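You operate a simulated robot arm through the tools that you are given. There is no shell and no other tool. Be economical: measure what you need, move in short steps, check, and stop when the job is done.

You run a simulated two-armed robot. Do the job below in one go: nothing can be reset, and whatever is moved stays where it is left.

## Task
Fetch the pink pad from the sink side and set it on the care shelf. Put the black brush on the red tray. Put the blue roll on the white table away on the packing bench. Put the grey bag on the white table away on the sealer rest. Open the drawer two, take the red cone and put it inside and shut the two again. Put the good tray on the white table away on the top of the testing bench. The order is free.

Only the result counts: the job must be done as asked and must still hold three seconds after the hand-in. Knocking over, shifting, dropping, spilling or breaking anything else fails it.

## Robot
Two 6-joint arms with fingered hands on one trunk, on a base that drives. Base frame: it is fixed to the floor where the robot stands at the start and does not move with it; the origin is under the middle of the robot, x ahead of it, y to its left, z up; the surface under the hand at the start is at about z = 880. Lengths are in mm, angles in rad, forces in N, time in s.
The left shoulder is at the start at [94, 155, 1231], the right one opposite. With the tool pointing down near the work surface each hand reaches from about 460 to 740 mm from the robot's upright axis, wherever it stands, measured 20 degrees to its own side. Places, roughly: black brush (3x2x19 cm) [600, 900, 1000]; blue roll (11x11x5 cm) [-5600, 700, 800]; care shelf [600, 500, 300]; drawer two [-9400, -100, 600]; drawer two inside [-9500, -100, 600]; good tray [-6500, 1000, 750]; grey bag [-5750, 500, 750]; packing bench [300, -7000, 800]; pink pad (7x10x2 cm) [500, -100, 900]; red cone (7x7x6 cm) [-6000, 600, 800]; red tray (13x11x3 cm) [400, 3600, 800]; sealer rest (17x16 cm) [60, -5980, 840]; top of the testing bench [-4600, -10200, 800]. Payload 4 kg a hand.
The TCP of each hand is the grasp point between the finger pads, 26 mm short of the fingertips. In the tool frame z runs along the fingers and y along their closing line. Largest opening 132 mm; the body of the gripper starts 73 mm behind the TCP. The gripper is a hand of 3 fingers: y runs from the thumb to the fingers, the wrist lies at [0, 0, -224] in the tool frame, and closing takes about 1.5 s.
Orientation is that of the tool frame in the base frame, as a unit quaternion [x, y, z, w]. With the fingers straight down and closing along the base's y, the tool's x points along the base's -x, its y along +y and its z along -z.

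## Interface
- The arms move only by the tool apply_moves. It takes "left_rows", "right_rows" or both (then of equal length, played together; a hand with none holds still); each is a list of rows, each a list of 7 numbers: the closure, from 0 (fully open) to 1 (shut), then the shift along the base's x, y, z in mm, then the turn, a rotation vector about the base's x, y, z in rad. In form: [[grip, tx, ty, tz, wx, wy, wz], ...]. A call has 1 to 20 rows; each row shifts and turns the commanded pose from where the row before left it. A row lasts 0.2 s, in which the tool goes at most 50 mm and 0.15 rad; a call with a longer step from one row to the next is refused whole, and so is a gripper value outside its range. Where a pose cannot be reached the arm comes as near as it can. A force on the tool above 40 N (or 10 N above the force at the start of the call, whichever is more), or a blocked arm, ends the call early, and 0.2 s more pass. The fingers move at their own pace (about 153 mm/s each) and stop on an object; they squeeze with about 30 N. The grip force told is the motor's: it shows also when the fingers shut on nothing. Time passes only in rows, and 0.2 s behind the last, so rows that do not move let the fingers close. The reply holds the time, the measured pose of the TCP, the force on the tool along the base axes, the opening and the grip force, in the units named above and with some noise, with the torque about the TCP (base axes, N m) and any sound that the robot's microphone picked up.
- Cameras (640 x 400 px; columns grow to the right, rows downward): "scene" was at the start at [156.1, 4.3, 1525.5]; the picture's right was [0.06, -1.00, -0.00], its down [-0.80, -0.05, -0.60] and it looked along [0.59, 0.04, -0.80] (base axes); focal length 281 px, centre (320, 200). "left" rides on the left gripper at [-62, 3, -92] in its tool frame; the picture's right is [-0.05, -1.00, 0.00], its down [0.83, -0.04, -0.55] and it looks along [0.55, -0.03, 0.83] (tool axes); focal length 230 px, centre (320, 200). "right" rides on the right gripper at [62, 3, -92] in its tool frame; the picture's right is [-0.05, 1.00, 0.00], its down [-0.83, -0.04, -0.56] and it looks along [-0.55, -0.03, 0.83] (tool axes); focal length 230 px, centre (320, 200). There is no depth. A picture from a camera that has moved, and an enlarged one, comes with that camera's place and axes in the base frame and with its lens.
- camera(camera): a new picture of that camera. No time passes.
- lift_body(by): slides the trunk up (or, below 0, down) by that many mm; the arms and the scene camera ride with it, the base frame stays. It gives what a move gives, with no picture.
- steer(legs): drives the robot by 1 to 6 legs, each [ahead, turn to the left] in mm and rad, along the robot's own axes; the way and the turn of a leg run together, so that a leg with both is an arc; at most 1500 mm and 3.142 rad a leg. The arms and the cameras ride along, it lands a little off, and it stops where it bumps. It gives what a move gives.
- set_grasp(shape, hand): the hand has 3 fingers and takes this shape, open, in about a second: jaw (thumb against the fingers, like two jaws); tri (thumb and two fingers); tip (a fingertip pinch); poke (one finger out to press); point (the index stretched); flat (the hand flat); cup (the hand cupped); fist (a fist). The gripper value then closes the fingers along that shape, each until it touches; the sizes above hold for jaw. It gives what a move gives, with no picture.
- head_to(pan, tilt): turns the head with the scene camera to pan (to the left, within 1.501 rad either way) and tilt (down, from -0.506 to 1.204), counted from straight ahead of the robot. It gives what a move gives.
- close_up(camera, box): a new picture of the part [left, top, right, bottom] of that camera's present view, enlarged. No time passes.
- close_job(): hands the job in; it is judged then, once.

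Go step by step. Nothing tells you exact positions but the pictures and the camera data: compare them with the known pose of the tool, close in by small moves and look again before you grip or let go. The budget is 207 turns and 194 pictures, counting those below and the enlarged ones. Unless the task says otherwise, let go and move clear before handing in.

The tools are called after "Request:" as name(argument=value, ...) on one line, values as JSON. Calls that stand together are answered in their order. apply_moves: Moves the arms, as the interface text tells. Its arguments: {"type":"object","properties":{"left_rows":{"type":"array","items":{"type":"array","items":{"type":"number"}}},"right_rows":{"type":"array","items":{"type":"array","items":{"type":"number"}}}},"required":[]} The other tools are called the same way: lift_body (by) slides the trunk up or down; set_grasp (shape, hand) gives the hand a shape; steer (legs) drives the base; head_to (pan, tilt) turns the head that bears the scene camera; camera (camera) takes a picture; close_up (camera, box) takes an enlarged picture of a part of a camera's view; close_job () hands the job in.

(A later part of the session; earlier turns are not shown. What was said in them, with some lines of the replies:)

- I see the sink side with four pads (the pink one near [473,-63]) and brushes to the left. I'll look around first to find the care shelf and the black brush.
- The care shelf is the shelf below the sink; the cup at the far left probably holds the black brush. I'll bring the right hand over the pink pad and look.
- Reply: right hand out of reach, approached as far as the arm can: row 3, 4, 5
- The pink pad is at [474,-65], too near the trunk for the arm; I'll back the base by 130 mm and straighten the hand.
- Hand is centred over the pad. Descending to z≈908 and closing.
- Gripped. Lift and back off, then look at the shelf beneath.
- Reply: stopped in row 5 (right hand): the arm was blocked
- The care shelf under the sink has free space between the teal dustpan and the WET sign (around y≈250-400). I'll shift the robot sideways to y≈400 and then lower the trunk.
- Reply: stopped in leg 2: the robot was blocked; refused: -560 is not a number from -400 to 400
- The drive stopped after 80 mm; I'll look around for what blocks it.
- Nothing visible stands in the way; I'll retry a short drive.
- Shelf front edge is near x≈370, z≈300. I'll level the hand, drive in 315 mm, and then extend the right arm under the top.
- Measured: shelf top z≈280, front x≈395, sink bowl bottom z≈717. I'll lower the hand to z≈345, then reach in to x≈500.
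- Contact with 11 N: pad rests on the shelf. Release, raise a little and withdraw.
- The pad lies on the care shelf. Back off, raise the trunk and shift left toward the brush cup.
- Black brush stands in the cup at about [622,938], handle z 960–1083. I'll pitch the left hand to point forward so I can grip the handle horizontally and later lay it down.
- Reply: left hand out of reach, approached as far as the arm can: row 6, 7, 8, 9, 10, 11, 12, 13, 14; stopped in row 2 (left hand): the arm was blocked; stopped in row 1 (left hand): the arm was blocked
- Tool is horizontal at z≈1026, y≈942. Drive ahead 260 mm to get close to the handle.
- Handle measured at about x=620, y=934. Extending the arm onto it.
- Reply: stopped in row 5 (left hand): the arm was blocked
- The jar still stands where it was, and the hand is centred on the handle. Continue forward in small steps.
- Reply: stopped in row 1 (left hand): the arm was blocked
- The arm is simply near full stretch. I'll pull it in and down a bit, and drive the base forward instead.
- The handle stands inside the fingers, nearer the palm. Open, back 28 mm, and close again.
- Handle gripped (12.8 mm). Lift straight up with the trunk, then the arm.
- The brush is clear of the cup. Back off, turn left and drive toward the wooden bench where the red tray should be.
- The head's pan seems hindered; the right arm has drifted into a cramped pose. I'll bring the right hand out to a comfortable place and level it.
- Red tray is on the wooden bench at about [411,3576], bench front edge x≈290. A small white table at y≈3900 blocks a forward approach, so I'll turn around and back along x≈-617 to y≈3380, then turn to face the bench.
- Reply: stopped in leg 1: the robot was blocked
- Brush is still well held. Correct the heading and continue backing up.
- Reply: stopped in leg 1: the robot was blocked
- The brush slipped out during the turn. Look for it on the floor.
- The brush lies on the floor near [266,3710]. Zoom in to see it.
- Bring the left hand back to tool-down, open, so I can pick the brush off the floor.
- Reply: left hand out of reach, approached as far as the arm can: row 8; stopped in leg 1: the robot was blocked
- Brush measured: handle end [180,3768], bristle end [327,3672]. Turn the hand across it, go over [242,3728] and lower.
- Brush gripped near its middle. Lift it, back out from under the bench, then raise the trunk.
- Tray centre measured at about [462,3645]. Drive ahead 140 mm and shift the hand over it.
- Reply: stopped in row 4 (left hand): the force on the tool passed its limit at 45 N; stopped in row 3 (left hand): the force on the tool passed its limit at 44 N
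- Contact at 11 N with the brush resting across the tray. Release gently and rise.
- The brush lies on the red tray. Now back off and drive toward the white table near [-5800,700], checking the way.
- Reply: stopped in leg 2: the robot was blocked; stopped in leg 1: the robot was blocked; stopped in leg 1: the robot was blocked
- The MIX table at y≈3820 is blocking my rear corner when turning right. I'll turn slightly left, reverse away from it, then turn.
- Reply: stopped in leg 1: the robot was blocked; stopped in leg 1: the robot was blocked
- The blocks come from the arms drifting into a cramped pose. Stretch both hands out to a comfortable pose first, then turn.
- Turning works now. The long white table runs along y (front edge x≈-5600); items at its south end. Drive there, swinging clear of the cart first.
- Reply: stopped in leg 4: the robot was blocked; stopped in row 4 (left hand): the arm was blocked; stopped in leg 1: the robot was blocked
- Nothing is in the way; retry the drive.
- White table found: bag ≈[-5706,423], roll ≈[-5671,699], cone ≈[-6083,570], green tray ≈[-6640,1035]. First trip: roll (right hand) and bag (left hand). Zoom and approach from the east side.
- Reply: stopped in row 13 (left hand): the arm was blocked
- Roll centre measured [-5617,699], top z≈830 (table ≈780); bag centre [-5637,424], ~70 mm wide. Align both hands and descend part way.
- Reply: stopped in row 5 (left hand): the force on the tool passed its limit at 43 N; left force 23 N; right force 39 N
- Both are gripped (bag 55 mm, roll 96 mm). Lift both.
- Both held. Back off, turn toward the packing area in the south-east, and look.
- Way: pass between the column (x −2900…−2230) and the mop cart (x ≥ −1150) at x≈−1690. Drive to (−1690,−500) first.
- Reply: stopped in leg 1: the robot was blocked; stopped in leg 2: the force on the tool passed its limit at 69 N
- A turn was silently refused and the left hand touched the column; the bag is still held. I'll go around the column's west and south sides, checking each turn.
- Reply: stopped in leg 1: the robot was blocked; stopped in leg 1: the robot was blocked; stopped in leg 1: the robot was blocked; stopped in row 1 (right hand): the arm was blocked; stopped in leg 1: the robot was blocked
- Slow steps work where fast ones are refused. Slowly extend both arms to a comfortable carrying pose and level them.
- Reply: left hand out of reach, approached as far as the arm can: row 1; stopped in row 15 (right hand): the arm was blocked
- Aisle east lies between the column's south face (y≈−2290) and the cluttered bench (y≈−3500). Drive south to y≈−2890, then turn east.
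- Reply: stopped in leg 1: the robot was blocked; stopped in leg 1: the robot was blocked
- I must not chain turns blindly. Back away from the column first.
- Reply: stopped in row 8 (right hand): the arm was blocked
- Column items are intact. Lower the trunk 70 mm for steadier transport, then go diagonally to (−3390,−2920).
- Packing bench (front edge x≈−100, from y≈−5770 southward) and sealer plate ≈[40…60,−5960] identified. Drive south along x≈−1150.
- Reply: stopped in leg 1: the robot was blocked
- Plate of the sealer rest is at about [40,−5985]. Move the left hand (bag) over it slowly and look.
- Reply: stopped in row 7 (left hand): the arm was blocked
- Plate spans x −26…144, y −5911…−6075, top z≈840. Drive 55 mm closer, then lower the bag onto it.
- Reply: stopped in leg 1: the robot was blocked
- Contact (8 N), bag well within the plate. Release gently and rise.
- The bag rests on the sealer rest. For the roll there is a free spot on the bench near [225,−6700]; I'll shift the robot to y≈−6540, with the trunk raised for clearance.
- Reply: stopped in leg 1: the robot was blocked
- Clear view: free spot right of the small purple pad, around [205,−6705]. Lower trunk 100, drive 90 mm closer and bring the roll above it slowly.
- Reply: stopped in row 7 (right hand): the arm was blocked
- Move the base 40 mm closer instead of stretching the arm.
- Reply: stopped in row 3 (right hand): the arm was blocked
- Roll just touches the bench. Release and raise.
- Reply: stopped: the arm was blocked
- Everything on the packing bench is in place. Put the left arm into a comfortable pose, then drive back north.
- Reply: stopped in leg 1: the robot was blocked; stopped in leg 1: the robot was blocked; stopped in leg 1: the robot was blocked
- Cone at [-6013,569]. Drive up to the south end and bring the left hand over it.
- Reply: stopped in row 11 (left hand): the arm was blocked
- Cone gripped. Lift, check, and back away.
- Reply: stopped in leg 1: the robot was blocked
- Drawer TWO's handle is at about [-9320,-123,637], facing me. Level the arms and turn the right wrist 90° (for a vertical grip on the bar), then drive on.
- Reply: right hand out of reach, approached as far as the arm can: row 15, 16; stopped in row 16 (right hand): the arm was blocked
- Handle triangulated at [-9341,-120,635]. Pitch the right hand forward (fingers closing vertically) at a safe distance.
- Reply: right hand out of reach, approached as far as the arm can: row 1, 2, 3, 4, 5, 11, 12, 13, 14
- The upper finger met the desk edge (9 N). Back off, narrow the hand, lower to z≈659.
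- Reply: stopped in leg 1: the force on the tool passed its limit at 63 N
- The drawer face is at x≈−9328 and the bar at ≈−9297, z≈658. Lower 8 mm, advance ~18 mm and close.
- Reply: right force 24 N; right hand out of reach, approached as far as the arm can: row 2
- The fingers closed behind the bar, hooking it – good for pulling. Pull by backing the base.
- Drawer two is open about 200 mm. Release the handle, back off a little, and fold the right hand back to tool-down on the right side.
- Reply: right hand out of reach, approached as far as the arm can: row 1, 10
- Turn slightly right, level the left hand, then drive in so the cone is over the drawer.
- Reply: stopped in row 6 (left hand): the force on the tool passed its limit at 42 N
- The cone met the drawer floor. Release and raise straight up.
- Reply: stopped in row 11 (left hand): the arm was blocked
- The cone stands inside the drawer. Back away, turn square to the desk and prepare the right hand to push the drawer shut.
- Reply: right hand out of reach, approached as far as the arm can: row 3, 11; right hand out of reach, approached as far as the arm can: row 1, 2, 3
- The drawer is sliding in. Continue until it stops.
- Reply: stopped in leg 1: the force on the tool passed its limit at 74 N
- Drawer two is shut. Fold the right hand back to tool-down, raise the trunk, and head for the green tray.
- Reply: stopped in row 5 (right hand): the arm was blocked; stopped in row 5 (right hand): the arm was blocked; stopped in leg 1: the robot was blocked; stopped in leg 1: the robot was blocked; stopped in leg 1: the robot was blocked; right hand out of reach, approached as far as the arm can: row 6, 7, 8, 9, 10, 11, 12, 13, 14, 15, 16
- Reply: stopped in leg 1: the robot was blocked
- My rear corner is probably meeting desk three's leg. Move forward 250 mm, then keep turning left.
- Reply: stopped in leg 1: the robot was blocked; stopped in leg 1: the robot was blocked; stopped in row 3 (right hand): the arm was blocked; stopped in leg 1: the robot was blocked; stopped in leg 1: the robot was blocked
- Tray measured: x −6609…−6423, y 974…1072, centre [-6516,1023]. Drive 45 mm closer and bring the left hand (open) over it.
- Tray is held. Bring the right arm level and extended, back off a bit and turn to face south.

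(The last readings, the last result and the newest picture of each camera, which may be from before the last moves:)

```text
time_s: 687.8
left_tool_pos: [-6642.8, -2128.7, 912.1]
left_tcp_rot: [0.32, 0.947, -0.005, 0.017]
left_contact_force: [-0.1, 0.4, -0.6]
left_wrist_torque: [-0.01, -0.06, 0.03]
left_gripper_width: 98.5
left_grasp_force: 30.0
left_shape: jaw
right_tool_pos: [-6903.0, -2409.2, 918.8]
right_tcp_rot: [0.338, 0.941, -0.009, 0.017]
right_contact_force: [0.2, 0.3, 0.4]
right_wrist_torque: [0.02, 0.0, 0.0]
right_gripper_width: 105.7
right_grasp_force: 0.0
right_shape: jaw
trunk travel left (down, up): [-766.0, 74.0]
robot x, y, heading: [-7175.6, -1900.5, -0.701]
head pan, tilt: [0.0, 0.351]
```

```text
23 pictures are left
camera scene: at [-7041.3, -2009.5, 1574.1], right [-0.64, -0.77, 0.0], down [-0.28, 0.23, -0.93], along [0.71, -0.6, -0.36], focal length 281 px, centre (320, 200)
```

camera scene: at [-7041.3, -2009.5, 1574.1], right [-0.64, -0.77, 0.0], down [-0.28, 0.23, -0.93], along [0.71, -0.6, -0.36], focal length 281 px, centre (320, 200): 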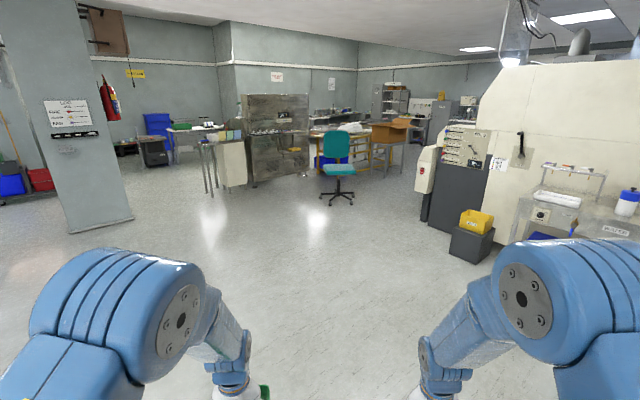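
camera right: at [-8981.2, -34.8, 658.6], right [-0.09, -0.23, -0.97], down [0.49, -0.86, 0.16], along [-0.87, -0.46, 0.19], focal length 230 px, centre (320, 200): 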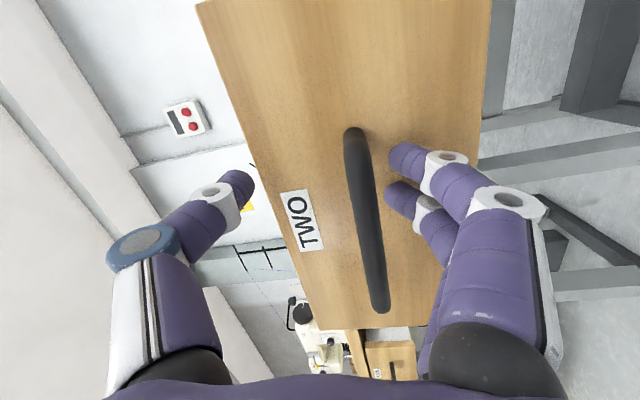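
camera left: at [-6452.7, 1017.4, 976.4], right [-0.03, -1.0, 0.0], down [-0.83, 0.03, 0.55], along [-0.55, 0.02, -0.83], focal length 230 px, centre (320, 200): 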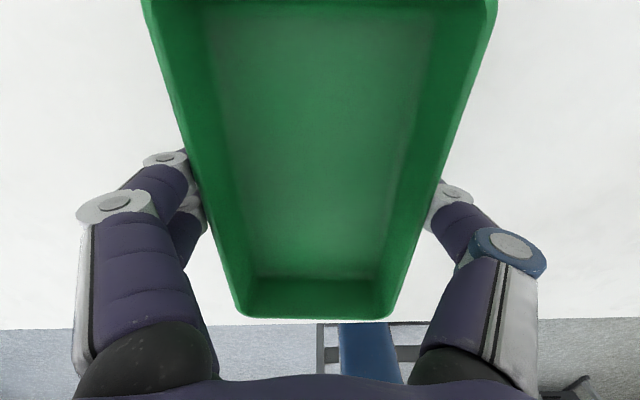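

Request:
steer(legs=[[1000, 0]])

Request:
steer(legs=[[1000, 0]])

Request:
steer(legs=[[1000, 0]])

Request:
apply_moves(left_rows=[[1, 8, -6, -5, 0.007, 0.008, 0], [1, 8, -6, -5, 0.007, 0.008, 0], [1, 8, -6, -5, 0.007, 0.008, 0], [1, 8, -6, -5, 0.007, 0.008, 0], [1, 8, -6, -5, 0.007, 0.008, 0], [1, 8, -6, -5, 0.007, 0.008, 0], [1, 0, 0, 0, 0, 0, 0]], right_rows=[[0.2, 8, -6, -5, 0.007, 0.008, 0], [0.2, 8, -6, -5, 0.007, 0.008, 0], [0.2, 8, -6, -5, 0.007, 0.008, 0], [0.2, 8, -6, -5, 0.007, 0.008, 0], [0.2, 8, -6, -5, 0.007, 0.008, 0], [0.2, 8, -6, -5, 0.007, 0.008, 0], [0.2, 0, 0, 0, 0, 0, 0]])

```text
time_s: 693.0
left_tool_pos: [-5865.9, -2767.2, 911.1]
left_tcp_rot: [0.315, 0.949, -0.004, 0.017]
left_contact_force: [-0.4, 0.5, -0.8]
left_wrist_torque: [0.04, 0.01, -0.01]
left_gripper_width: 98.6
left_grasp_force: 30.1
left_shape: jaw
right_tool_pos: [-6124.5, -3049.6, 917.6]
right_tcp_rot: [0.334, 0.942, -0.009, 0.016]
right_contact_force: [0.4, 0.2, 0.1]
right_wrist_torque: [-0.01, 0.01, -0.02]
right_gripper_width: 105.8
right_grasp_force: 0.1
right_shape: jaw
trunk travel left (down, up): [-766.0, 74.0]
robot x, y, heading: [-6399.9, -2543.9, -0.684]
head pan, tilt: [0.0, 0.351]
```

```text
time_s: 698.2
left_tool_pos: [-5111.2, -3393.1, 921.5]
left_tcp_rot: [0.317, 0.948, -0.006, 0.026]
left_contact_force: [0.2, 0.2, -0.9]
left_wrist_torque: [-0.03, -0.03, 0.01]
left_gripper_width: 98.6
left_grasp_force: 30.0
left_shape: jaw
right_tool_pos: [-5372.5, -3676.5, 927.3]
right_tcp_rot: [0.337, 0.941, -0.013, 0.023]
right_contact_force: [-0.8, -0.3, -0.2]
right_wrist_torque: [0.02, -0.01, 0.03]
right_gripper_width: 105.6
right_grasp_force: 0.0
right_shape: jaw
trunk travel left (down, up): [-766.0, 74.0]
robot x, y, heading: [-5634.5, -3180.0, -0.691]
head pan, tilt: [0.0, 0.351]
```

```text
time_s: 703.4
left_tool_pos: [-4348.8, -4013.9, 929.3]
left_tcp_rot: [0.312, 0.949, -0.008, 0.036]
left_contact_force: [0.3, -0.3, 0.2]
left_wrist_torque: [0.0, 0.02, -0.04]
left_gripper_width: 98.5
left_grasp_force: 30.1
left_shape: jaw
right_tool_pos: [-4609.1, -4299.6, 936.7]
right_tcp_rot: [0.332, 0.942, -0.017, 0.032]
right_contact_force: [0.1, 0.3, 0.5]
right_wrist_torque: [0.01, 0.03, -0.01]
right_gripper_width: 105.8
right_grasp_force: 0.0
right_shape: jaw
trunk travel left (down, up): [-766.0, 74.0]
robot x, y, heading: [-4863.4, -3810.5, -0.685]
head pan, tilt: [0.0, 0.351]
```

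```text
time_s: 705.0
left_tool_pos: [-4312.5, -4038.1, 909.6]
left_tcp_rot: [0.312, 0.95, 0.002, 0.015]
left_contact_force: [-0.2, -0.2, -2.0]
left_wrist_torque: [-0.02, -0.03, 0.03]
left_gripper_width: 98.6
left_grasp_force: 30.2
left_shape: jaw
right_tool_pos: [-4575.2, -4325.8, 914.6]
right_tcp_rot: [0.332, 0.943, -0.008, 0.012]
right_contact_force: [0.0, -1.0, 0.1]
right_wrist_torque: [-0.01, 0.01, 0.02]
right_gripper_width: 105.6
right_grasp_force: 0.0
right_shape: jaw
trunk travel left (down, up): [-766.0, 74.0]
robot x, y, heading: [-4864.0, -3809.8, -0.69]
head pan, tilt: [0.0, 0.351]
```

Request:
steer(legs=[[0, -0.88]])

Request:
camera(camera="scene")

```text
time_s: 707.8
left_tool_pos: [-4686.2, -4381.4, 909.8]
left_tcp_rot: [0.686, 0.727, -0.003, 0.014]
left_contact_force: [0.5, -0.2, -1.8]
left_wrist_torque: [-0.03, -0.01, 0.0]
left_gripper_width: 98.7
left_grasp_force: 30.4
left_shape: jaw
right_tool_pos: [-5074.8, -4362.4, 914.7]
right_tcp_rot: [0.702, 0.712, -0.012, 0.007]
right_contact_force: [-0.3, -0.3, -0.1]
right_wrist_torque: [0.0, 0.03, -0.03]
right_gripper_width: 105.7
right_grasp_force: 0.1
right_shape: jaw
trunk travel left (down, up): [-766.0, 74.0]
robot x, y, heading: [-4852.6, -3811.5, -1.561]
head pan, tilt: [0.0, 0.351]
```

```text
22 pictures are left
camera scene: at [-4850.5, -3985.9, 1573.9], right [-1.0, -0.01, 0.0], down [0.0, 0.36, -0.93], along [0.01, -0.93, -0.36], focal length 281 px, centre (320, 200)
```

scene: 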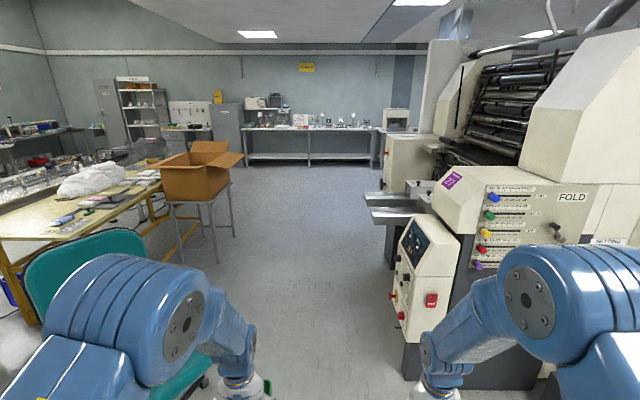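

Request:
steer(legs=[[0, 0.06]])

Request:
steer(legs=[[1000, 0]])

Request:
steer(legs=[[0, -0.065]])

```text
time_s: 708.7
left_tool_pos: [-4654.9, -4354.3, 920.5]
left_tcp_rot: [0.664, 0.748, -0.008, 0.024]
left_contact_force: [-0.3, 0.1, -0.8]
left_wrist_torque: [-0.05, -0.02, 0.02]
left_gripper_width: 98.8
left_grasp_force: 29.9
left_shape: jaw
right_tool_pos: [-5044.8, -4356.9, 924.0]
right_tcp_rot: [0.681, 0.732, -0.017, 0.015]
right_contact_force: [-0.6, 0.2, -0.1]
right_wrist_torque: [-0.02, 0.0, -0.01]
right_gripper_width: 105.8
right_grasp_force: 0.0
right_shape: jaw
trunk travel left (down, up): [-766.0, 74.0]
robot x, y, heading: [-4855.7, -3810.7, -1.505]
head pan, tilt: [0.0, 0.351]
```

```text
time_s: 713.8
left_tool_pos: [-4588.2, -5331.7, 929.4]
left_tcp_rot: [0.664, 0.747, -0.013, 0.03]
left_contact_force: [0.2, -0.6, -1.0]
left_wrist_torque: [0.01, 0.02, 0.03]
left_gripper_width: 98.6
left_grasp_force: 30.1
left_shape: jaw
right_tool_pos: [-4979.3, -5332.2, 934.2]
right_tcp_rot: [0.682, 0.731, -0.024, 0.021]
right_contact_force: [-0.4, 0.9, 0.1]
right_wrist_torque: [0.02, 0.02, 0.01]
right_gripper_width: 105.6
right_grasp_force: 0.0
right_shape: jaw
trunk travel left (down, up): [-766.0, 74.0]
robot x, y, heading: [-4789.9, -4800.5, -1.506]
head pan, tilt: [0.0, 0.351]
```

```text
time_s: 714.7
left_tool_pos: [-4619.5, -5328.0, 939.3]
left_tcp_rot: [0.687, 0.726, -0.021, 0.037]
left_contact_force: [-0.3, 0.2, -1.5]
left_wrist_torque: [-0.02, 0.04, 0.01]
left_gripper_width: 98.7
left_grasp_force: 30.2
left_shape: jaw
right_tool_pos: [-5012.2, -5301.8, 943.8]
right_tcp_rot: [0.705, 0.708, -0.031, 0.026]
right_contact_force: [0.0, 0.2, -0.1]
right_wrist_torque: [-0.03, 0.03, -0.02]
right_gripper_width: 105.4
right_grasp_force: 0.0
right_shape: jaw
trunk travel left (down, up): [-766.0, 74.0]
robot x, y, heading: [-4790.0, -4803.4, -1.576]
head pan, tilt: [0.0, 0.351]
```

Request:
steer(legs=[[1000, 0]])

Request:
apply_moves(left_rows=[[1, 0, -9, -6, 0.012, 0, 0], [1, 0, -9, -6, 0.012, 0, 0], [1, 0, -9, -6, 0.012, 0, 0], [1, 0, -9, -6, 0.012, 0, 0], [1, 0, -9, -6, 0.012, 0, 0], [1, 0, -9, -6, 0.012, 0, 0], [1, 0, -9, -6, 0.012, 0, 0], [1, 0, 0, 0, 0, 0, 0]], right_rows=[[0.2, 0, -9, -6, 0.012, 0, 0], [0.2, 0, -9, -6, 0.012, 0, 0], [0.2, 0, -9, -6, 0.012, 0, 0], [0.2, 0, -9, -6, 0.012, 0, 0], [0.2, 0, -9, -6, 0.012, 0, 0], [0.2, 0, -9, -6, 0.012, 0, 0], [0.2, 0, -9, -6, 0.012, 0, 0], [0.2, 0, 0, 0, 0, 0, 0]])

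Request:
steer(legs=[[1000, 0]])

Request:
steer(legs=[[1000, 0]])

Request:
camera(camera="scene")

```text
time_s: 719.9
left_tool_pos: [-4619.3, -6309.4, 947.6]
left_tcp_rot: [0.685, 0.727, -0.025, 0.046]
left_contact_force: [-0.1, 0.4, -1.2]
left_wrist_torque: [0.0, 0.02, -0.01]
left_gripper_width: 98.7
left_grasp_force: 30.4
left_shape: jaw
right_tool_pos: [-5015.4, -6281.9, 952.3]
right_tcp_rot: [0.705, 0.708, -0.038, 0.032]
right_contact_force: [0.8, 0.0, 0.3]
right_wrist_torque: [-0.01, 0.02, 0.02]
right_gripper_width: 105.6
right_grasp_force: 0.0
right_shape: jaw
trunk travel left (down, up): [-766.0, 74.0]
robot x, y, heading: [-4791.0, -5802.8, -1.571]
head pan, tilt: [0.0, 0.351]
```

```text
time_s: 721.6
left_tool_pos: [-4618.4, -6357.1, 915.1]
left_tcp_rot: [0.686, 0.727, -0.001, 0.024]
left_contact_force: [-0.1, -0.9, -1.7]
left_wrist_torque: [0.0, 0.03, -0.01]
left_gripper_width: 98.9
left_grasp_force: 30.0
left_shape: jaw
right_tool_pos: [-5015.4, -6329.0, 918.7]
right_tcp_rot: [0.705, 0.709, -0.015, 0.008]
right_contact_force: [0.4, -0.8, -0.6]
right_wrist_torque: [0.02, 0.02, -0.03]
right_gripper_width: 105.6
right_grasp_force: 0.0
right_shape: jaw
trunk travel left (down, up): [-766.0, 74.0]
robot x, y, heading: [-4791.3, -5796.2, -1.571]
head pan, tilt: [0.0, 0.351]
```

```text
time_s: 726.8
left_tool_pos: [-4633.8, -7354.7, 915.0]
left_tcp_rot: [0.691, 0.723, 0.0, 0.023]
left_contact_force: [0.5, 0.5, -1.3]
left_wrist_torque: [-0.04, 0.02, -0.02]
left_gripper_width: 98.8
left_grasp_force: 30.3
left_shape: jaw
right_tool_pos: [-5030.2, -7321.9, 919.2]
right_tcp_rot: [0.71, 0.704, -0.014, 0.008]
right_contact_force: [0.5, 0.2, 0.4]
right_wrist_torque: [0.02, 0.03, 0.01]
right_gripper_width: 105.8
right_grasp_force: 0.1
right_shape: jaw
trunk travel left (down, up): [-766.0, 74.0]
robot x, y, heading: [-4800.3, -6794.4, -1.59]
head pan, tilt: [0.0, 0.351]
```

```text
time_s: 732.0
left_tool_pos: [-4646.5, -8330.7, 923.7]
left_tcp_rot: [0.691, 0.722, -0.006, 0.03]
left_contact_force: [1.1, 0.3, -0.9]
left_wrist_torque: [0.0, -0.02, -0.01]
left_gripper_width: 98.9
left_grasp_force: 29.4
left_shape: jaw
right_tool_pos: [-5045.1, -8297.2, 927.4]
right_tcp_rot: [0.71, 0.703, -0.021, 0.014]
right_contact_force: [-0.8, -0.3, 0.3]
right_wrist_torque: [0.0, -0.01, 0.02]
right_gripper_width: 105.5
right_grasp_force: 0.1
right_shape: jaw
trunk travel left (down, up): [-766.0, 74.0]
robot x, y, heading: [-4811.2, -7785.7, -1.582]
head pan, tilt: [0.0, 0.351]
```

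```text
21 pictures are left
camera scene: at [-4812.9, -7959.7, 1574.0], right [-1.0, 0.02, 0.0], down [0.01, 0.36, -0.93], along [-0.01, -0.93, -0.36], focal length 281 px, centre (320, 200)
```

scene: 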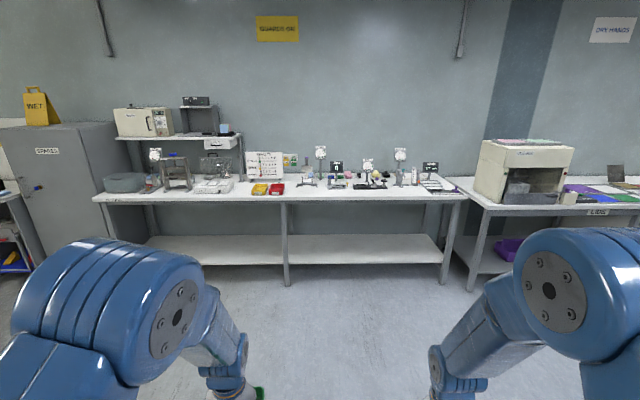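

Request:
close_up(camera="scene", box=[90, 130, 480, 220])

```text
1.64 times, centred on (285, 175) of scene
camera zoom: at [-4812.9, -7959.7, 1574.0], right [-1.0, 0.02, 0.0], down [0.01, 0.36, -0.93], along [-0.01, -0.93, -0.36], focal length 461 px, centre (377, 241)
```

zoom: 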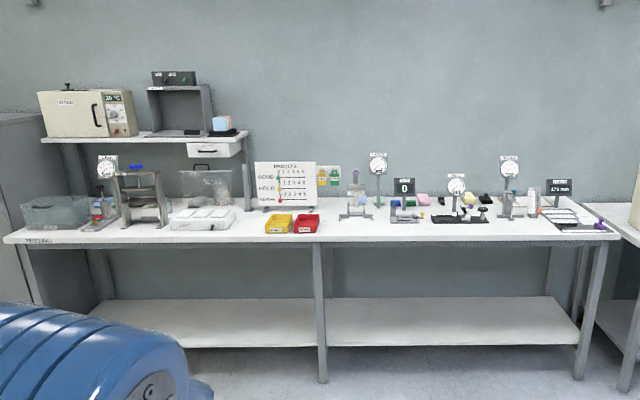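

Testing bench front edge y≈−9960; a free front area lies right of the red tray, around [-4680,−10085]. Drive closer.

Request:
steer(legs=[[1000, 0]])

Request:
steer(legs=[[500, 0]])

Request:
apply_moves(left_rows=[[1, -3, -7, 0, 0.01, 0, 0], [1, -3, -7, 0, 0.01, 0, 0], [1, -3, -7, 0, 0.01, 0, 0], [1, -3, -7, 0, 0.01, 0, 0], [1, -3, -7, 0, 0.01, 0, 0], [1, -3, -7, 0, 0.01, 0, 0], [1, -3, -7, 0, 0.005, 0, 0], [1, -3, -7, 0, 0, 0, 0], [1, 0, 0, 0, 0, 0, 0]])

Request:
head_to(pan=0.1, tilt=0.65)

Request:
camera(camera="scene")

```text
time_s: 737.1
left_tool_pos: [-4659.1, -9313.6, 932.7]
left_tcp_rot: [0.689, 0.723, -0.012, 0.04]
left_contact_force: [0.7, 0.4, -0.6]
left_wrist_torque: [-0.02, -0.03, -0.01]
left_gripper_width: 98.9
left_grasp_force: 30.1
left_shape: jaw
right_tool_pos: [-5060.0, -9278.4, 935.3]
right_tcp_rot: [0.709, 0.704, -0.027, 0.021]
right_contact_force: [-0.3, -0.5, 0.3]
right_wrist_torque: [0.04, 0.0, 0.01]
right_gripper_width: 105.7
right_grasp_force: 0.0
right_shape: jaw
trunk travel left (down, up): [-766.0, 74.0]
robot x, y, heading: [-4829.4, -8784.3, -1.586]
head pan, tilt: [0.0, 0.351]
```

```text
time_s: 740.1
left_tool_pos: [-4663.3, -9797.1, 942.4]
left_tcp_rot: [0.687, 0.725, -0.017, 0.046]
left_contact_force: [-0.1, -0.4, -1.9]
left_wrist_torque: [0.02, 0.0, -0.03]
left_gripper_width: 99.0
left_grasp_force: 29.8
left_shape: jaw
right_tool_pos: [-5065.1, -9760.3, 946.2]
right_tcp_rot: [0.708, 0.705, -0.034, 0.027]
right_contact_force: [-0.4, -0.1, 0.3]
right_wrist_torque: [0.03, 0.01, 0.0]
right_gripper_width: 105.7
right_grasp_force: 0.0
right_shape: jaw
trunk travel left (down, up): [-766.0, 74.0]
robot x, y, heading: [-4834.8, -9285.9, -1.58]
head pan, tilt: [0.0, 0.351]
```

```text
time_s: 742.1
left_tool_pos: [-4685.2, -9836.9, 951.8]
left_tcp_rot: [0.688, 0.725, 0.001, 0.032]
left_contact_force: [-0.2, 1.1, -1.6]
left_wrist_torque: [-0.04, 0.02, -0.03]
left_gripper_width: 98.9
left_grasp_force: 30.3
left_shape: jaw
right_tool_pos: [-5064.6, -9745.1, 952.2]
right_tcp_rot: [0.708, 0.704, -0.039, 0.033]
right_contact_force: [0.9, 0.4, 0.2]
right_wrist_torque: [0.02, -0.02, 0.0]
right_gripper_width: 105.7
right_grasp_force: 0.0
right_shape: jaw
trunk travel left (down, up): [-766.0, 74.0]
robot x, y, heading: [-4835.7, -9284.2, -1.582]
head pan, tilt: [0.0, 0.351]
```

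```text
time_s: 742.9
left_tool_pos: [-4687.0, -9837.9, 952.2]
left_tcp_rot: [0.687, 0.726, 0.0, 0.031]
left_contact_force: [-0.9, -0.4, -1.3]
left_wrist_torque: [-0.01, 0.0, 0.01]
left_gripper_width: 98.8
left_grasp_force: 30.4
left_shape: jaw
right_tool_pos: [-5064.6, -9743.9, 952.6]
right_tcp_rot: [0.708, 0.704, -0.04, 0.033]
right_contact_force: [-0.9, -0.3, -0.6]
right_wrist_torque: [0.0, -0.01, -0.01]
right_gripper_width: 105.8
right_grasp_force: 0.1
right_shape: jaw
trunk travel left (down, up): [-766.0, 74.0]
robot x, y, heading: [-4832.1, -9282.4, -1.581]
head pan, tilt: [0.099, 0.649]
```

```text
19 pictures are left
camera scene: at [-4826.1, -9449.4, 1547.1], right [-1.0, -0.09, 0.0], down [-0.05, 0.62, -0.79], along [0.07, -0.78, -0.62], focal length 281 px, centre (320, 200)
```

scene: 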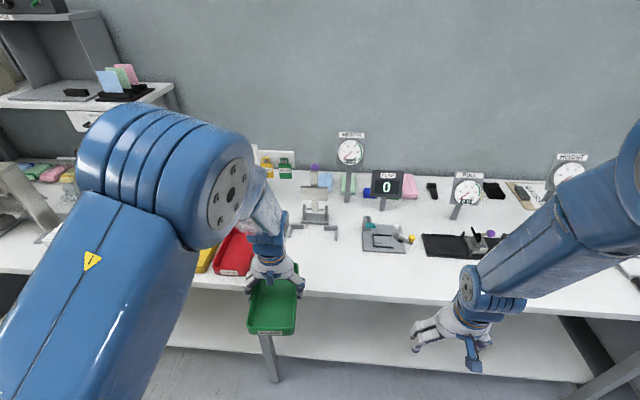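

Request:
steer(legs=[[190, 0]])

Request:
apply_moves(left_rows=[[1, 0, -4, -7, 0.01, 0, 0], [1, 0, -4, -7, 0.01, 0, 0], [1, 0, -4, -7, 0.01, 0, 0], [1, 0, -4, -7, 0.01, 0, 0], [1, 0, -4, -7, 0.01, 0, 0], [1, 0, -4, -7, 0.005, 0, 0], [1, 0, 0, -7, 0, 0, 0], [1, 0, 0, -7, 0, 0, 0], [1, 0, 0, 0, 0, 0, 0]])

Request:
close_up(camera="scene", box=[210, 180, 400, 340])

```text
time_s: 744.4
left_tool_pos: [-4688.3, -10023.9, 952.2]
left_tcp_rot: [0.688, 0.725, 0.0, 0.033]
left_contact_force: [1.8, -0.6, -1.0]
left_wrist_torque: [-0.02, 0.01, -0.01]
left_gripper_width: 98.7
left_grasp_force: 30.2
left_shape: jaw
right_tool_pos: [-5067.9, -9933.5, 954.9]
right_tcp_rot: [0.708, 0.704, -0.04, 0.035]
right_contact_force: [0.3, -0.9, -0.6]
right_wrist_torque: [0.0, 0.04, -0.01]
right_gripper_width: 105.4
right_grasp_force: 0.0
right_shape: jaw
trunk travel left (down, up): [-766.0, 74.0]
robot x, y, heading: [-4835.1, -9475.5, -1.582]
head pan, tilt: [0.099, 0.649]
```

```text
time_s: 746.4
left_tool_pos: [-4687.8, -10033.8, 904.5]
left_tcp_rot: [0.688, 0.726, 0.015, 0.02]
left_contact_force: [0.0, 0.3, -1.7]
left_wrist_torque: [-0.01, 0.02, -0.01]
left_gripper_width: 98.8
left_grasp_force: 30.0
left_shape: jaw
right_tool_pos: [-5068.5, -9918.1, 962.9]
right_tcp_rot: [0.708, 0.703, -0.046, 0.039]
right_contact_force: [0.1, 0.3, -1.4]
right_wrist_torque: [-0.01, 0.04, -0.01]
right_gripper_width: 105.3
right_grasp_force: 0.1
right_shape: jaw
trunk travel left (down, up): [-766.0, 74.0]
robot x, y, heading: [-4838.3, -9470.4, -1.583]
head pan, tilt: [0.099, 0.649]
```

```text
2.50 times, centred on (305, 260) of scene
camera zoom: at [-4828.6, -9639.1, 1547.0], right [-1.0, -0.09, 0.0], down [-0.05, 0.62, -0.78], along [0.07, -0.78, -0.62], focal length 702 px, centre (358, 50)
```

zoom: 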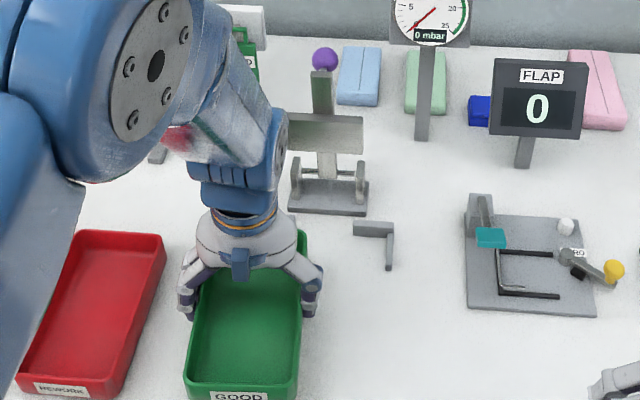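

Request:
steer(legs=[[25, 0]])

Request:
apply_moves(left_rows=[[1, 0, 0, -5, 0.005, 0, 0], [1, 0, 0, -5, 0.005, 0, 0], [1, 0, 0, -5, 0.005, 0, 0], [1, 0, 0, -5, 0.005, 0, 0], [1, 0, 0, 0, 0, 0, 0]])

Request:
lift_body(by=-30)

Request:
close_up(camera="scene", box=[210, 180, 400, 340])

```text
time_s: 747.2
left_tool_pos: [-4688.2, -10055.5, 909.6]
left_tcp_rot: [0.688, 0.725, 0.013, 0.022]
left_contact_force: [-0.6, 1.1, -0.2]
left_wrist_torque: [-0.06, 0.01, 0.01]
left_gripper_width: 98.5
left_grasp_force: 29.8
left_shape: jaw
right_tool_pos: [-5067.1, -9938.7, 963.5]
right_tcp_rot: [0.708, 0.704, -0.047, 0.041]
right_contact_force: [-0.1, 0.6, -0.5]
right_wrist_torque: [-0.03, -0.02, -0.02]
right_gripper_width: 105.7
right_grasp_force: 0.1
right_shape: jaw
trunk travel left (down, up): [-766.0, 74.0]
robot x, y, heading: [-4837.9, -9496.2, -1.582]
head pan, tilt: [0.099, 0.649]
```

```text
time_s: 748.4
left_tool_pos: [-4686.3, -10043.4, 895.5]
left_tcp_rot: [0.687, 0.726, 0.017, 0.02]
left_contact_force: [0.6, -0.9, -1.5]
left_wrist_torque: [-0.02, 0.04, 0.01]
left_gripper_width: 98.8
left_grasp_force: 30.2
left_shape: jaw
right_tool_pos: [-5067.9, -9926.5, 969.9]
right_tcp_rot: [0.708, 0.703, -0.053, 0.045]
right_contact_force: [-0.6, 0.3, 0.1]
right_wrist_torque: [0.02, 0.02, -0.01]
right_gripper_width: 105.8
right_grasp_force: 0.1
right_shape: jaw
trunk travel left (down, up): [-766.0, 74.0]
robot x, y, heading: [-4833.8, -9500.3, -1.587]
head pan, tilt: [0.099, 0.649]
```

```text
time_s: 749.1
left_tool_pos: [-4684.3, -10033.4, 879.4]
left_tcp_rot: [0.686, 0.727, 0.005, 0.032]
left_contact_force: [-0.1, 0.1, -1.9]
left_wrist_torque: [0.0, 0.02, -0.01]
left_gripper_width: 98.4
left_grasp_force: 30.6
left_shape: jaw
right_tool_pos: [-5067.4, -9908.2, 947.6]
right_tcp_rot: [0.707, 0.703, -0.059, 0.052]
right_contact_force: [-0.5, 1.0, -0.9]
right_wrist_torque: [-0.02, 0.01, -0.02]
right_gripper_width: 105.5
right_grasp_force: 0.0
right_shape: jaw
trunk travel left (down, up): [-737.0, 103.0]
robot x, y, heading: [-4836.1, -9494.1, -1.583]
head pan, tilt: [0.099, 0.649]
stopped: the force on the tool passed its limit at 41 N (the readings are from after the stop); the commanded pose is now the measured one
```

```text
2.50 times, centred on (305, 260) of scene
camera zoom: at [-4828.6, -9663.1, 1517.4], right [-1.0, -0.09, 0.0], down [-0.05, 0.62, -0.78], along [0.07, -0.78, -0.62], focal length 702 px, centre (358, 50)
```

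zoom: 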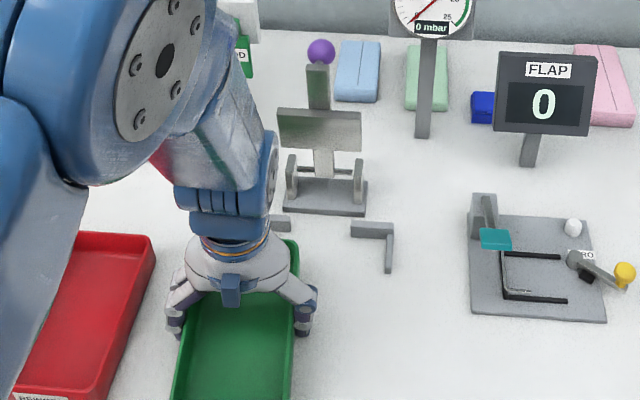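

Request:
camera(camera="left")

```text
16 pictures are left
camera left: at [-4683.0, -10091.4, 974.3], right [-0.99, -0.11, -0.05], down [-0.12, 0.85, 0.52], along [-0.01, 0.52, -0.85], focal length 230 px, centre (320, 200)
```

left: 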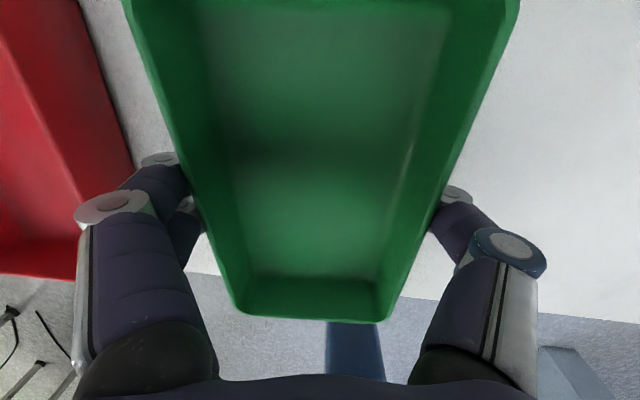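

The bench top is about z≈832, and two small L-guides sit behind. I'll lift slightly and shift the tray right to [-4735,−10045], clear of them.

Request:
apply_moves(left_rows=[[1, 0, 0, 6, 0.008, 0, 0], [1, 0, 0, 6, 0.008, 0, 0], [1, 0, 0, 6, 0.008, 0, 0], [1, -9, 0, 2, 0.008, 0, 0], [1, -9, 0, 0, 0.008, 0, 0], [1, -9, 0, 0, 0, 0, 0], [1, -9, 0, 0, 0, 0, 0], [1, -9, 0, 0, 0, 0, 0], [1, -6, 0, 0, 0, 0, 0], [1, 0, 0, 0, 0, 0, 0]])

Request:
close_up(camera="scene", box=[210, 180, 400, 340])

```text
time_s: 751.3
left_tool_pos: [-4729.6, -10038.9, 900.8]
left_tcp_rot: [0.673, 0.739, 0.011, 0.005]
left_contact_force: [0.0, 0.3, -0.5]
left_wrist_torque: [-0.04, -0.02, -0.03]
left_gripper_width: 98.1
left_grasp_force: 29.9
left_shape: jaw
right_tool_pos: [-5069.3, -9908.7, 947.9]
right_tcp_rot: [0.707, 0.703, -0.058, 0.051]
right_contact_force: [-0.5, -0.6, -0.4]
right_wrist_torque: [0.01, -0.02, -0.01]
right_gripper_width: 105.5
right_grasp_force: 0.0
right_shape: jaw
trunk travel left (down, up): [-737.0, 103.0]
robot x, y, heading: [-4833.8, -9498.5, -1.579]
head pan, tilt: [0.099, 0.649]
```

```text
2.50 times, centred on (305, 260) of scene
camera zoom: at [-4828.8, -9663.6, 1518.0], right [-1.0, -0.09, 0.0], down [-0.05, 0.62, -0.78], along [0.07, -0.78, -0.62], focal length 702 px, centre (358, 50)
```

zoom: 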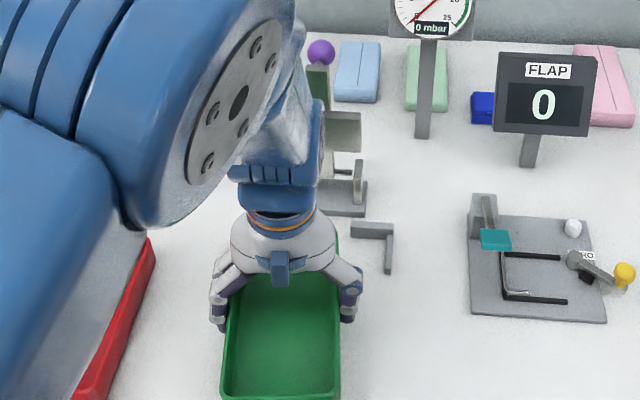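

Request:
apply_moves(left_rows=[[1, 0, 0, -6, 0, 0, 0], [1, 0, 0, -6, 0, 0, 0], [1, 0, 0, -6, 0, 0, 0], [1, 0, 0, -5, 0, 0, 0], [1, 0, 0, -4, 0, 0, 0], [1, 0, 0, -3, 0, 0, 0], [1, 0, 0, 0, 0, 0, 0]])

Request:
camera(camera="left")

```text
time_s: 752.9
left_tool_pos: [-4733.5, -10035.6, 868.5]
left_tcp_rot: [0.681, 0.732, 0.017, 0.014]
left_contact_force: [0.6, -0.3, -0.6]
left_wrist_torque: [0.07, -0.06, -0.05]
left_gripper_width: 98.3
left_grasp_force: 30.0
left_shape: jaw
right_tool_pos: [-5068.7, -9910.0, 947.4]
right_tcp_rot: [0.707, 0.703, -0.058, 0.051]
right_contact_force: [-0.2, -0.6, 0.7]
right_wrist_torque: [-0.02, -0.01, 0.0]
right_gripper_width: 105.6
right_grasp_force: 0.0
right_shape: jaw
trunk travel left (down, up): [-737.0, 103.0]
robot x, y, heading: [-4833.7, -9498.7, -1.579]
head pan, tilt: [0.099, 0.649]
```

```text
14 pictures are left
camera left: at [-4728.8, -10097.9, 961.6], right [-0.99, -0.13, -0.04], down [-0.13, 0.82, 0.56], along [-0.03, 0.56, -0.83], focal length 230 px, centre (320, 200)
```

left: 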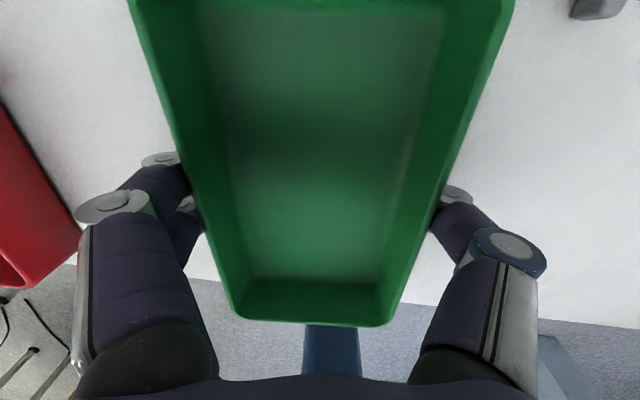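

Request:
apply_moves(left_rows=[[1, 0, -2, -2, 0, 0, 0], [1, 0, -2, -2, 0, 0, 0], [1, 0, -2, -2, 0, 0, 0], [1, 0, 0, 0, 0, 0, 0]])

```text
time_s: 753.9
left_tool_pos: [-4727.4, -10025.2, 867.3]
left_tcp_rot: [0.673, 0.739, 0.012, 0.013]
left_contact_force: [-0.2, -0.7, -0.5]
left_wrist_torque: [0.0, 0.0, -0.03]
left_gripper_width: 97.4
left_grasp_force: 29.9
left_shape: jaw
right_tool_pos: [-5067.6, -9891.7, 954.8]
right_tcp_rot: [0.707, 0.702, -0.065, 0.058]
right_contact_force: [0.4, 0.4, -0.1]
right_wrist_torque: [-0.01, 0.01, 0.01]
right_gripper_width: 105.4
right_grasp_force: 0.1
right_shape: jaw
trunk travel left (down, up): [-737.0, 103.0]
robot x, y, heading: [-4840.8, -9497.6, -1.587]
head pan, tilt: [0.099, 0.649]
stopped in row 4 (left hand): the force on the tool passed its limit at 42 N (the readings are from after the stop); the commanded pose is now the measured one
```

Request:
apply_moves(left_rows=[[1, 0, 0, 4, 0, 0, 0], [1, 0, -7, 1, 0, 0, 0], [1, 0, -7, 0, 0, 0, 0], [1, 0, -6, 0, 0, 0, 0], [1, 0, 0, 0, 0, 0, 0]])

Request:
lift_body(by=-7)

```text
time_s: 755.1
left_tool_pos: [-4733.2, -10050.9, 878.5]
left_tcp_rot: [0.682, 0.73, 0.01, 0.026]
left_contact_force: [-0.8, 0.0, -1.7]
left_wrist_torque: [0.0, 0.02, 0.0]
left_gripper_width: 97.6
left_grasp_force: 30.1
left_shape: jaw
right_tool_pos: [-5069.1, -9892.9, 955.0]
right_tcp_rot: [0.706, 0.703, -0.065, 0.057]
right_contact_force: [0.6, 0.3, -0.4]
right_wrist_torque: [0.0, -0.01, -0.03]
right_gripper_width: 105.4
right_grasp_force: 0.0
right_shape: jaw
trunk travel left (down, up): [-737.0, 103.0]
robot x, y, heading: [-4837.8, -9499.1, -1.581]
head pan, tilt: [0.099, 0.649]
```

```text
time_s: 755.6
left_tool_pos: [-4731.8, -10051.0, 870.0]
left_tcp_rot: [0.683, 0.73, 0.01, 0.026]
left_contact_force: [0.2, -0.5, -1.2]
left_wrist_torque: [-0.01, 0.01, 0.01]
left_gripper_width: 97.6
left_grasp_force: 30.8
left_shape: jaw
right_tool_pos: [-5067.8, -9892.3, 947.8]
right_tcp_rot: [0.707, 0.702, -0.067, 0.058]
right_contact_force: [0.7, -0.5, 0.2]
right_wrist_torque: [-0.03, 0.05, 0.01]
right_gripper_width: 105.4
right_grasp_force: 0.0
right_shape: jaw
trunk travel left (down, up): [-730.0, 110.0]
robot x, y, heading: [-4835.4, -9498.1, -1.582]
head pan, tilt: [0.099, 0.649]
```

Request:
lift_body(by=-5)

Request:
close_up(camera="scene", box=[210, 180, 400, 340])

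```text
time_s: 756.2
left_tool_pos: [-4732.3, -10049.4, 867.9]
left_tcp_rot: [0.683, 0.73, 0.009, 0.027]
left_contact_force: [1.4, 1.3, 16.7]
left_wrist_torque: [0.09, 1.01, -0.08]
left_gripper_width: 97.6
left_grasp_force: 29.8
left_shape: jaw
right_tool_pos: [-5069.7, -9891.6, 944.2]
right_tcp_rot: [0.706, 0.703, -0.066, 0.058]
right_contact_force: [0.4, 0.6, -0.2]
right_wrist_torque: [-0.03, 0.04, 0.0]
right_gripper_width: 105.9
right_grasp_force: 0.2
right_shape: jaw
trunk travel left (down, up): [-725.0, 115.0]
robot x, y, heading: [-4839.2, -9498.4, -1.582]
head pan, tilt: [0.099, 0.649]
```

```text
2.50 times, centred on (305, 260) of scene
camera zoom: at [-4828.8, -9660.9, 1506.6], right [-1.0, -0.09, 0.0], down [-0.05, 0.62, -0.79], along [0.07, -0.78, -0.62], focal length 702 px, centre (358, 50)
```

zoom: 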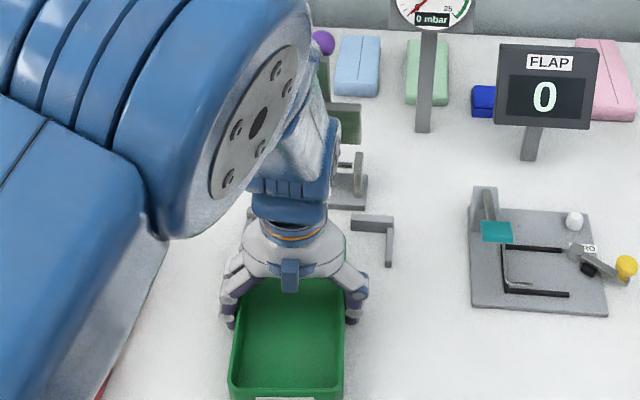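

Tray is touching the bench (17 N). Release gently and rise.

Request:
apply_moves(left_rows=[[0.7, 0, 0, 0, 0, 0, 0], [0.4, 0, 0, 0, 0, 0, 0], [0.2, 0, 0, 0, 0, 0, 0], [0, 0, 0, 0, 0, 0, 0], [0, 0, 0, 0, 0, 0, 0], [0, 0, 0, 0, 0, 0, 0]])

Request:
lift_body(by=60)

Request:
camera(camera="left")

```text
time_s: 757.1
left_tool_pos: [-4725.0, -10032.3, 871.4]
left_tcp_rot: [0.672, 0.741, 0.003, 0.02]
left_contact_force: [-0.3, -0.2, 0.2]
left_wrist_torque: [-0.01, 0.01, 0.04]
left_gripper_width: 131.8
left_grasp_force: 0.1
left_shape: jaw
right_tool_pos: [-5067.8, -9873.1, 950.3]
right_tcp_rot: [0.706, 0.701, -0.073, 0.065]
right_contact_force: [-0.2, 0.7, -0.2]
right_wrist_torque: [-0.01, 0.02, 0.0]
right_gripper_width: 105.6
right_grasp_force: 0.0
right_shape: jaw
trunk travel left (down, up): [-725.0, 115.0]
robot x, y, heading: [-4839.0, -9495.0, -1.585]
head pan, tilt: [0.099, 0.649]
stopped in row 4 (left hand): the force on the tool passed its limit at 50 N (the readings are from after the stop); the commanded pose is now the measured one
```

```text
time_s: 758.1
left_tool_pos: [-4725.8, -10039.2, 935.5]
left_tcp_rot: [0.671, 0.741, 0.0, 0.022]
left_contact_force: [0.7, 0.2, 0.7]
left_wrist_torque: [0.01, -0.02, -0.04]
left_gripper_width: 131.9
left_grasp_force: 0.0
left_shape: jaw
right_tool_pos: [-5067.4, -9876.3, 1009.0]
right_tcp_rot: [0.706, 0.701, -0.071, 0.065]
right_contact_force: [1.0, 0.6, -0.2]
right_wrist_torque: [-0.01, 0.02, -0.03]
right_gripper_width: 105.4
right_grasp_force: 0.1
right_shape: jaw
trunk travel left (down, up): [-785.0, 55.0]
robot x, y, heading: [-4836.3, -9496.9, -1.581]
head pan, tilt: [0.099, 0.649]
```

```text
12 pictures are left
camera left: at [-4718.7, -10096.7, 1029.8], right [-0.99, -0.15, -0.03], down [-0.14, 0.84, 0.53], along [-0.06, 0.52, -0.85], focal length 230 px, centre (320, 200)
```

left: 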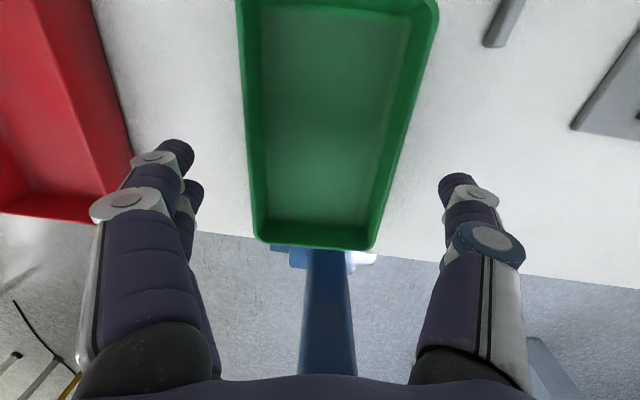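

Request:
steer(legs=[[-300, 0]])

Request:
camera(camera="scene")

```text
time_s: 760.1
left_tool_pos: [-4722.3, -9741.6, 936.7]
left_tcp_rot: [0.67, 0.742, -0.002, 0.023]
left_contact_force: [0.1, 0.0, -0.7]
left_wrist_torque: [-0.01, 0.04, -0.02]
left_gripper_width: 131.6
left_grasp_force: 0.0
left_shape: jaw
right_tool_pos: [-5064.6, -9576.9, 1009.6]
right_tcp_rot: [0.706, 0.702, -0.071, 0.063]
right_contact_force: [0.1, -0.3, -0.5]
right_wrist_torque: [-0.01, -0.05, 0.01]
right_gripper_width: 105.8
right_grasp_force: 0.0
right_shape: jaw
trunk travel left (down, up): [-785.0, 55.0]
robot x, y, heading: [-4833.3, -9193.7, -1.581]
head pan, tilt: [0.099, 0.649]
```

```text
11 pictures are left
camera scene: at [-4825.1, -9365.6, 1565.8], right [-1.0, -0.09, 0.0], down [-0.05, 0.62, -0.78], along [0.07, -0.78, -0.62], focal length 281 px, centre (320, 200)
```

scene: 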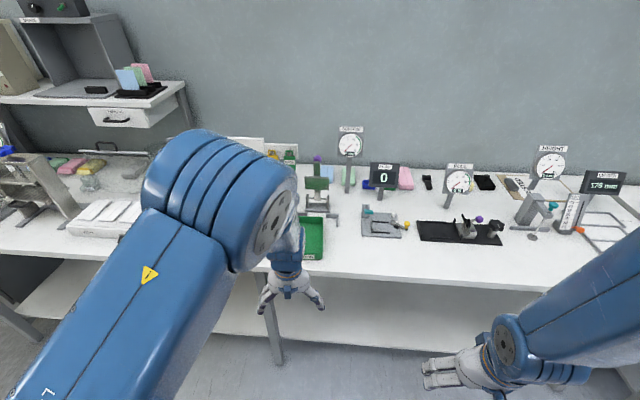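

Request:
steer(legs=[[-350, 0]])

Request:
close_up(camera="scene", box=[200, 90, 400, 230])

```text
time_s: 762.4
left_tool_pos: [-4696.6, -9334.5, 932.8]
left_tcp_rot: [0.632, 0.775, -0.01, -0.014]
left_contact_force: [0.4, 0.0, 0.2]
left_wrist_torque: [0.03, 0.02, -0.02]
left_gripper_width: 132.0
left_grasp_force: 0.0
left_shape: jaw
right_tool_pos: [-5058.5, -9276.5, 1059.7]
right_tcp_rot: [0.694, 0.692, -0.145, 0.137]
right_contact_force: [0.1, 0.0, -0.3]
right_wrist_torque: [-0.01, 0.02, -0.01]
right_gripper_width: 105.4
right_grasp_force: 0.2
right_shape: jaw
trunk travel left (down, up): [-785.0, 55.0]
robot x, y, heading: [-4831.7, -8856.3, -1.577]
head pan, tilt: [0.099, 0.649]
stopped in leg 1: the robot was blocked; the commanded pose is now the measured one
```

```text
2.86 times, centred on (300, 160) of scene
camera zoom: at [-4820.3, -9020.3, 1566.2], right [-1.0, -0.09, 0.0], down [-0.06, 0.62, -0.79], along [0.07, -0.78, -0.62], focal length 803 px, centre (377, 314)
```

zoom: 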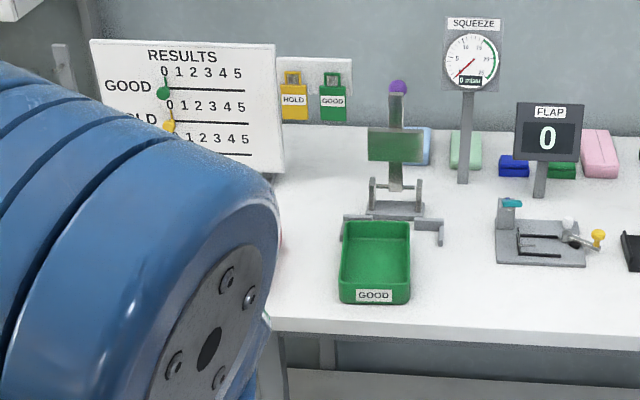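

The GOOD tray sits on the testing bench and nothing around it has moved. All six parts are done and both hands are clear, so I'm handing in.

Request:
close_job()

```text
The job is handed in.
```

I finished all six parts and handed the job in; I don't have the judge's result. Along the way the black brush slipped to the floor and I picked it up again. The left hand also hit the column once, and I saw nothing moved there.

- **Pink pad:** it is on the care shelf.
- **Black brush:** it lies across the red tray.
- **Grey bag:** it is on the sealer rest.
- **Blue roll:** it is on the packing bench.
- **Red cone:** it is inside drawer two, and the drawer is shut.
- **Good tray:** it is on the top of the testing bench.
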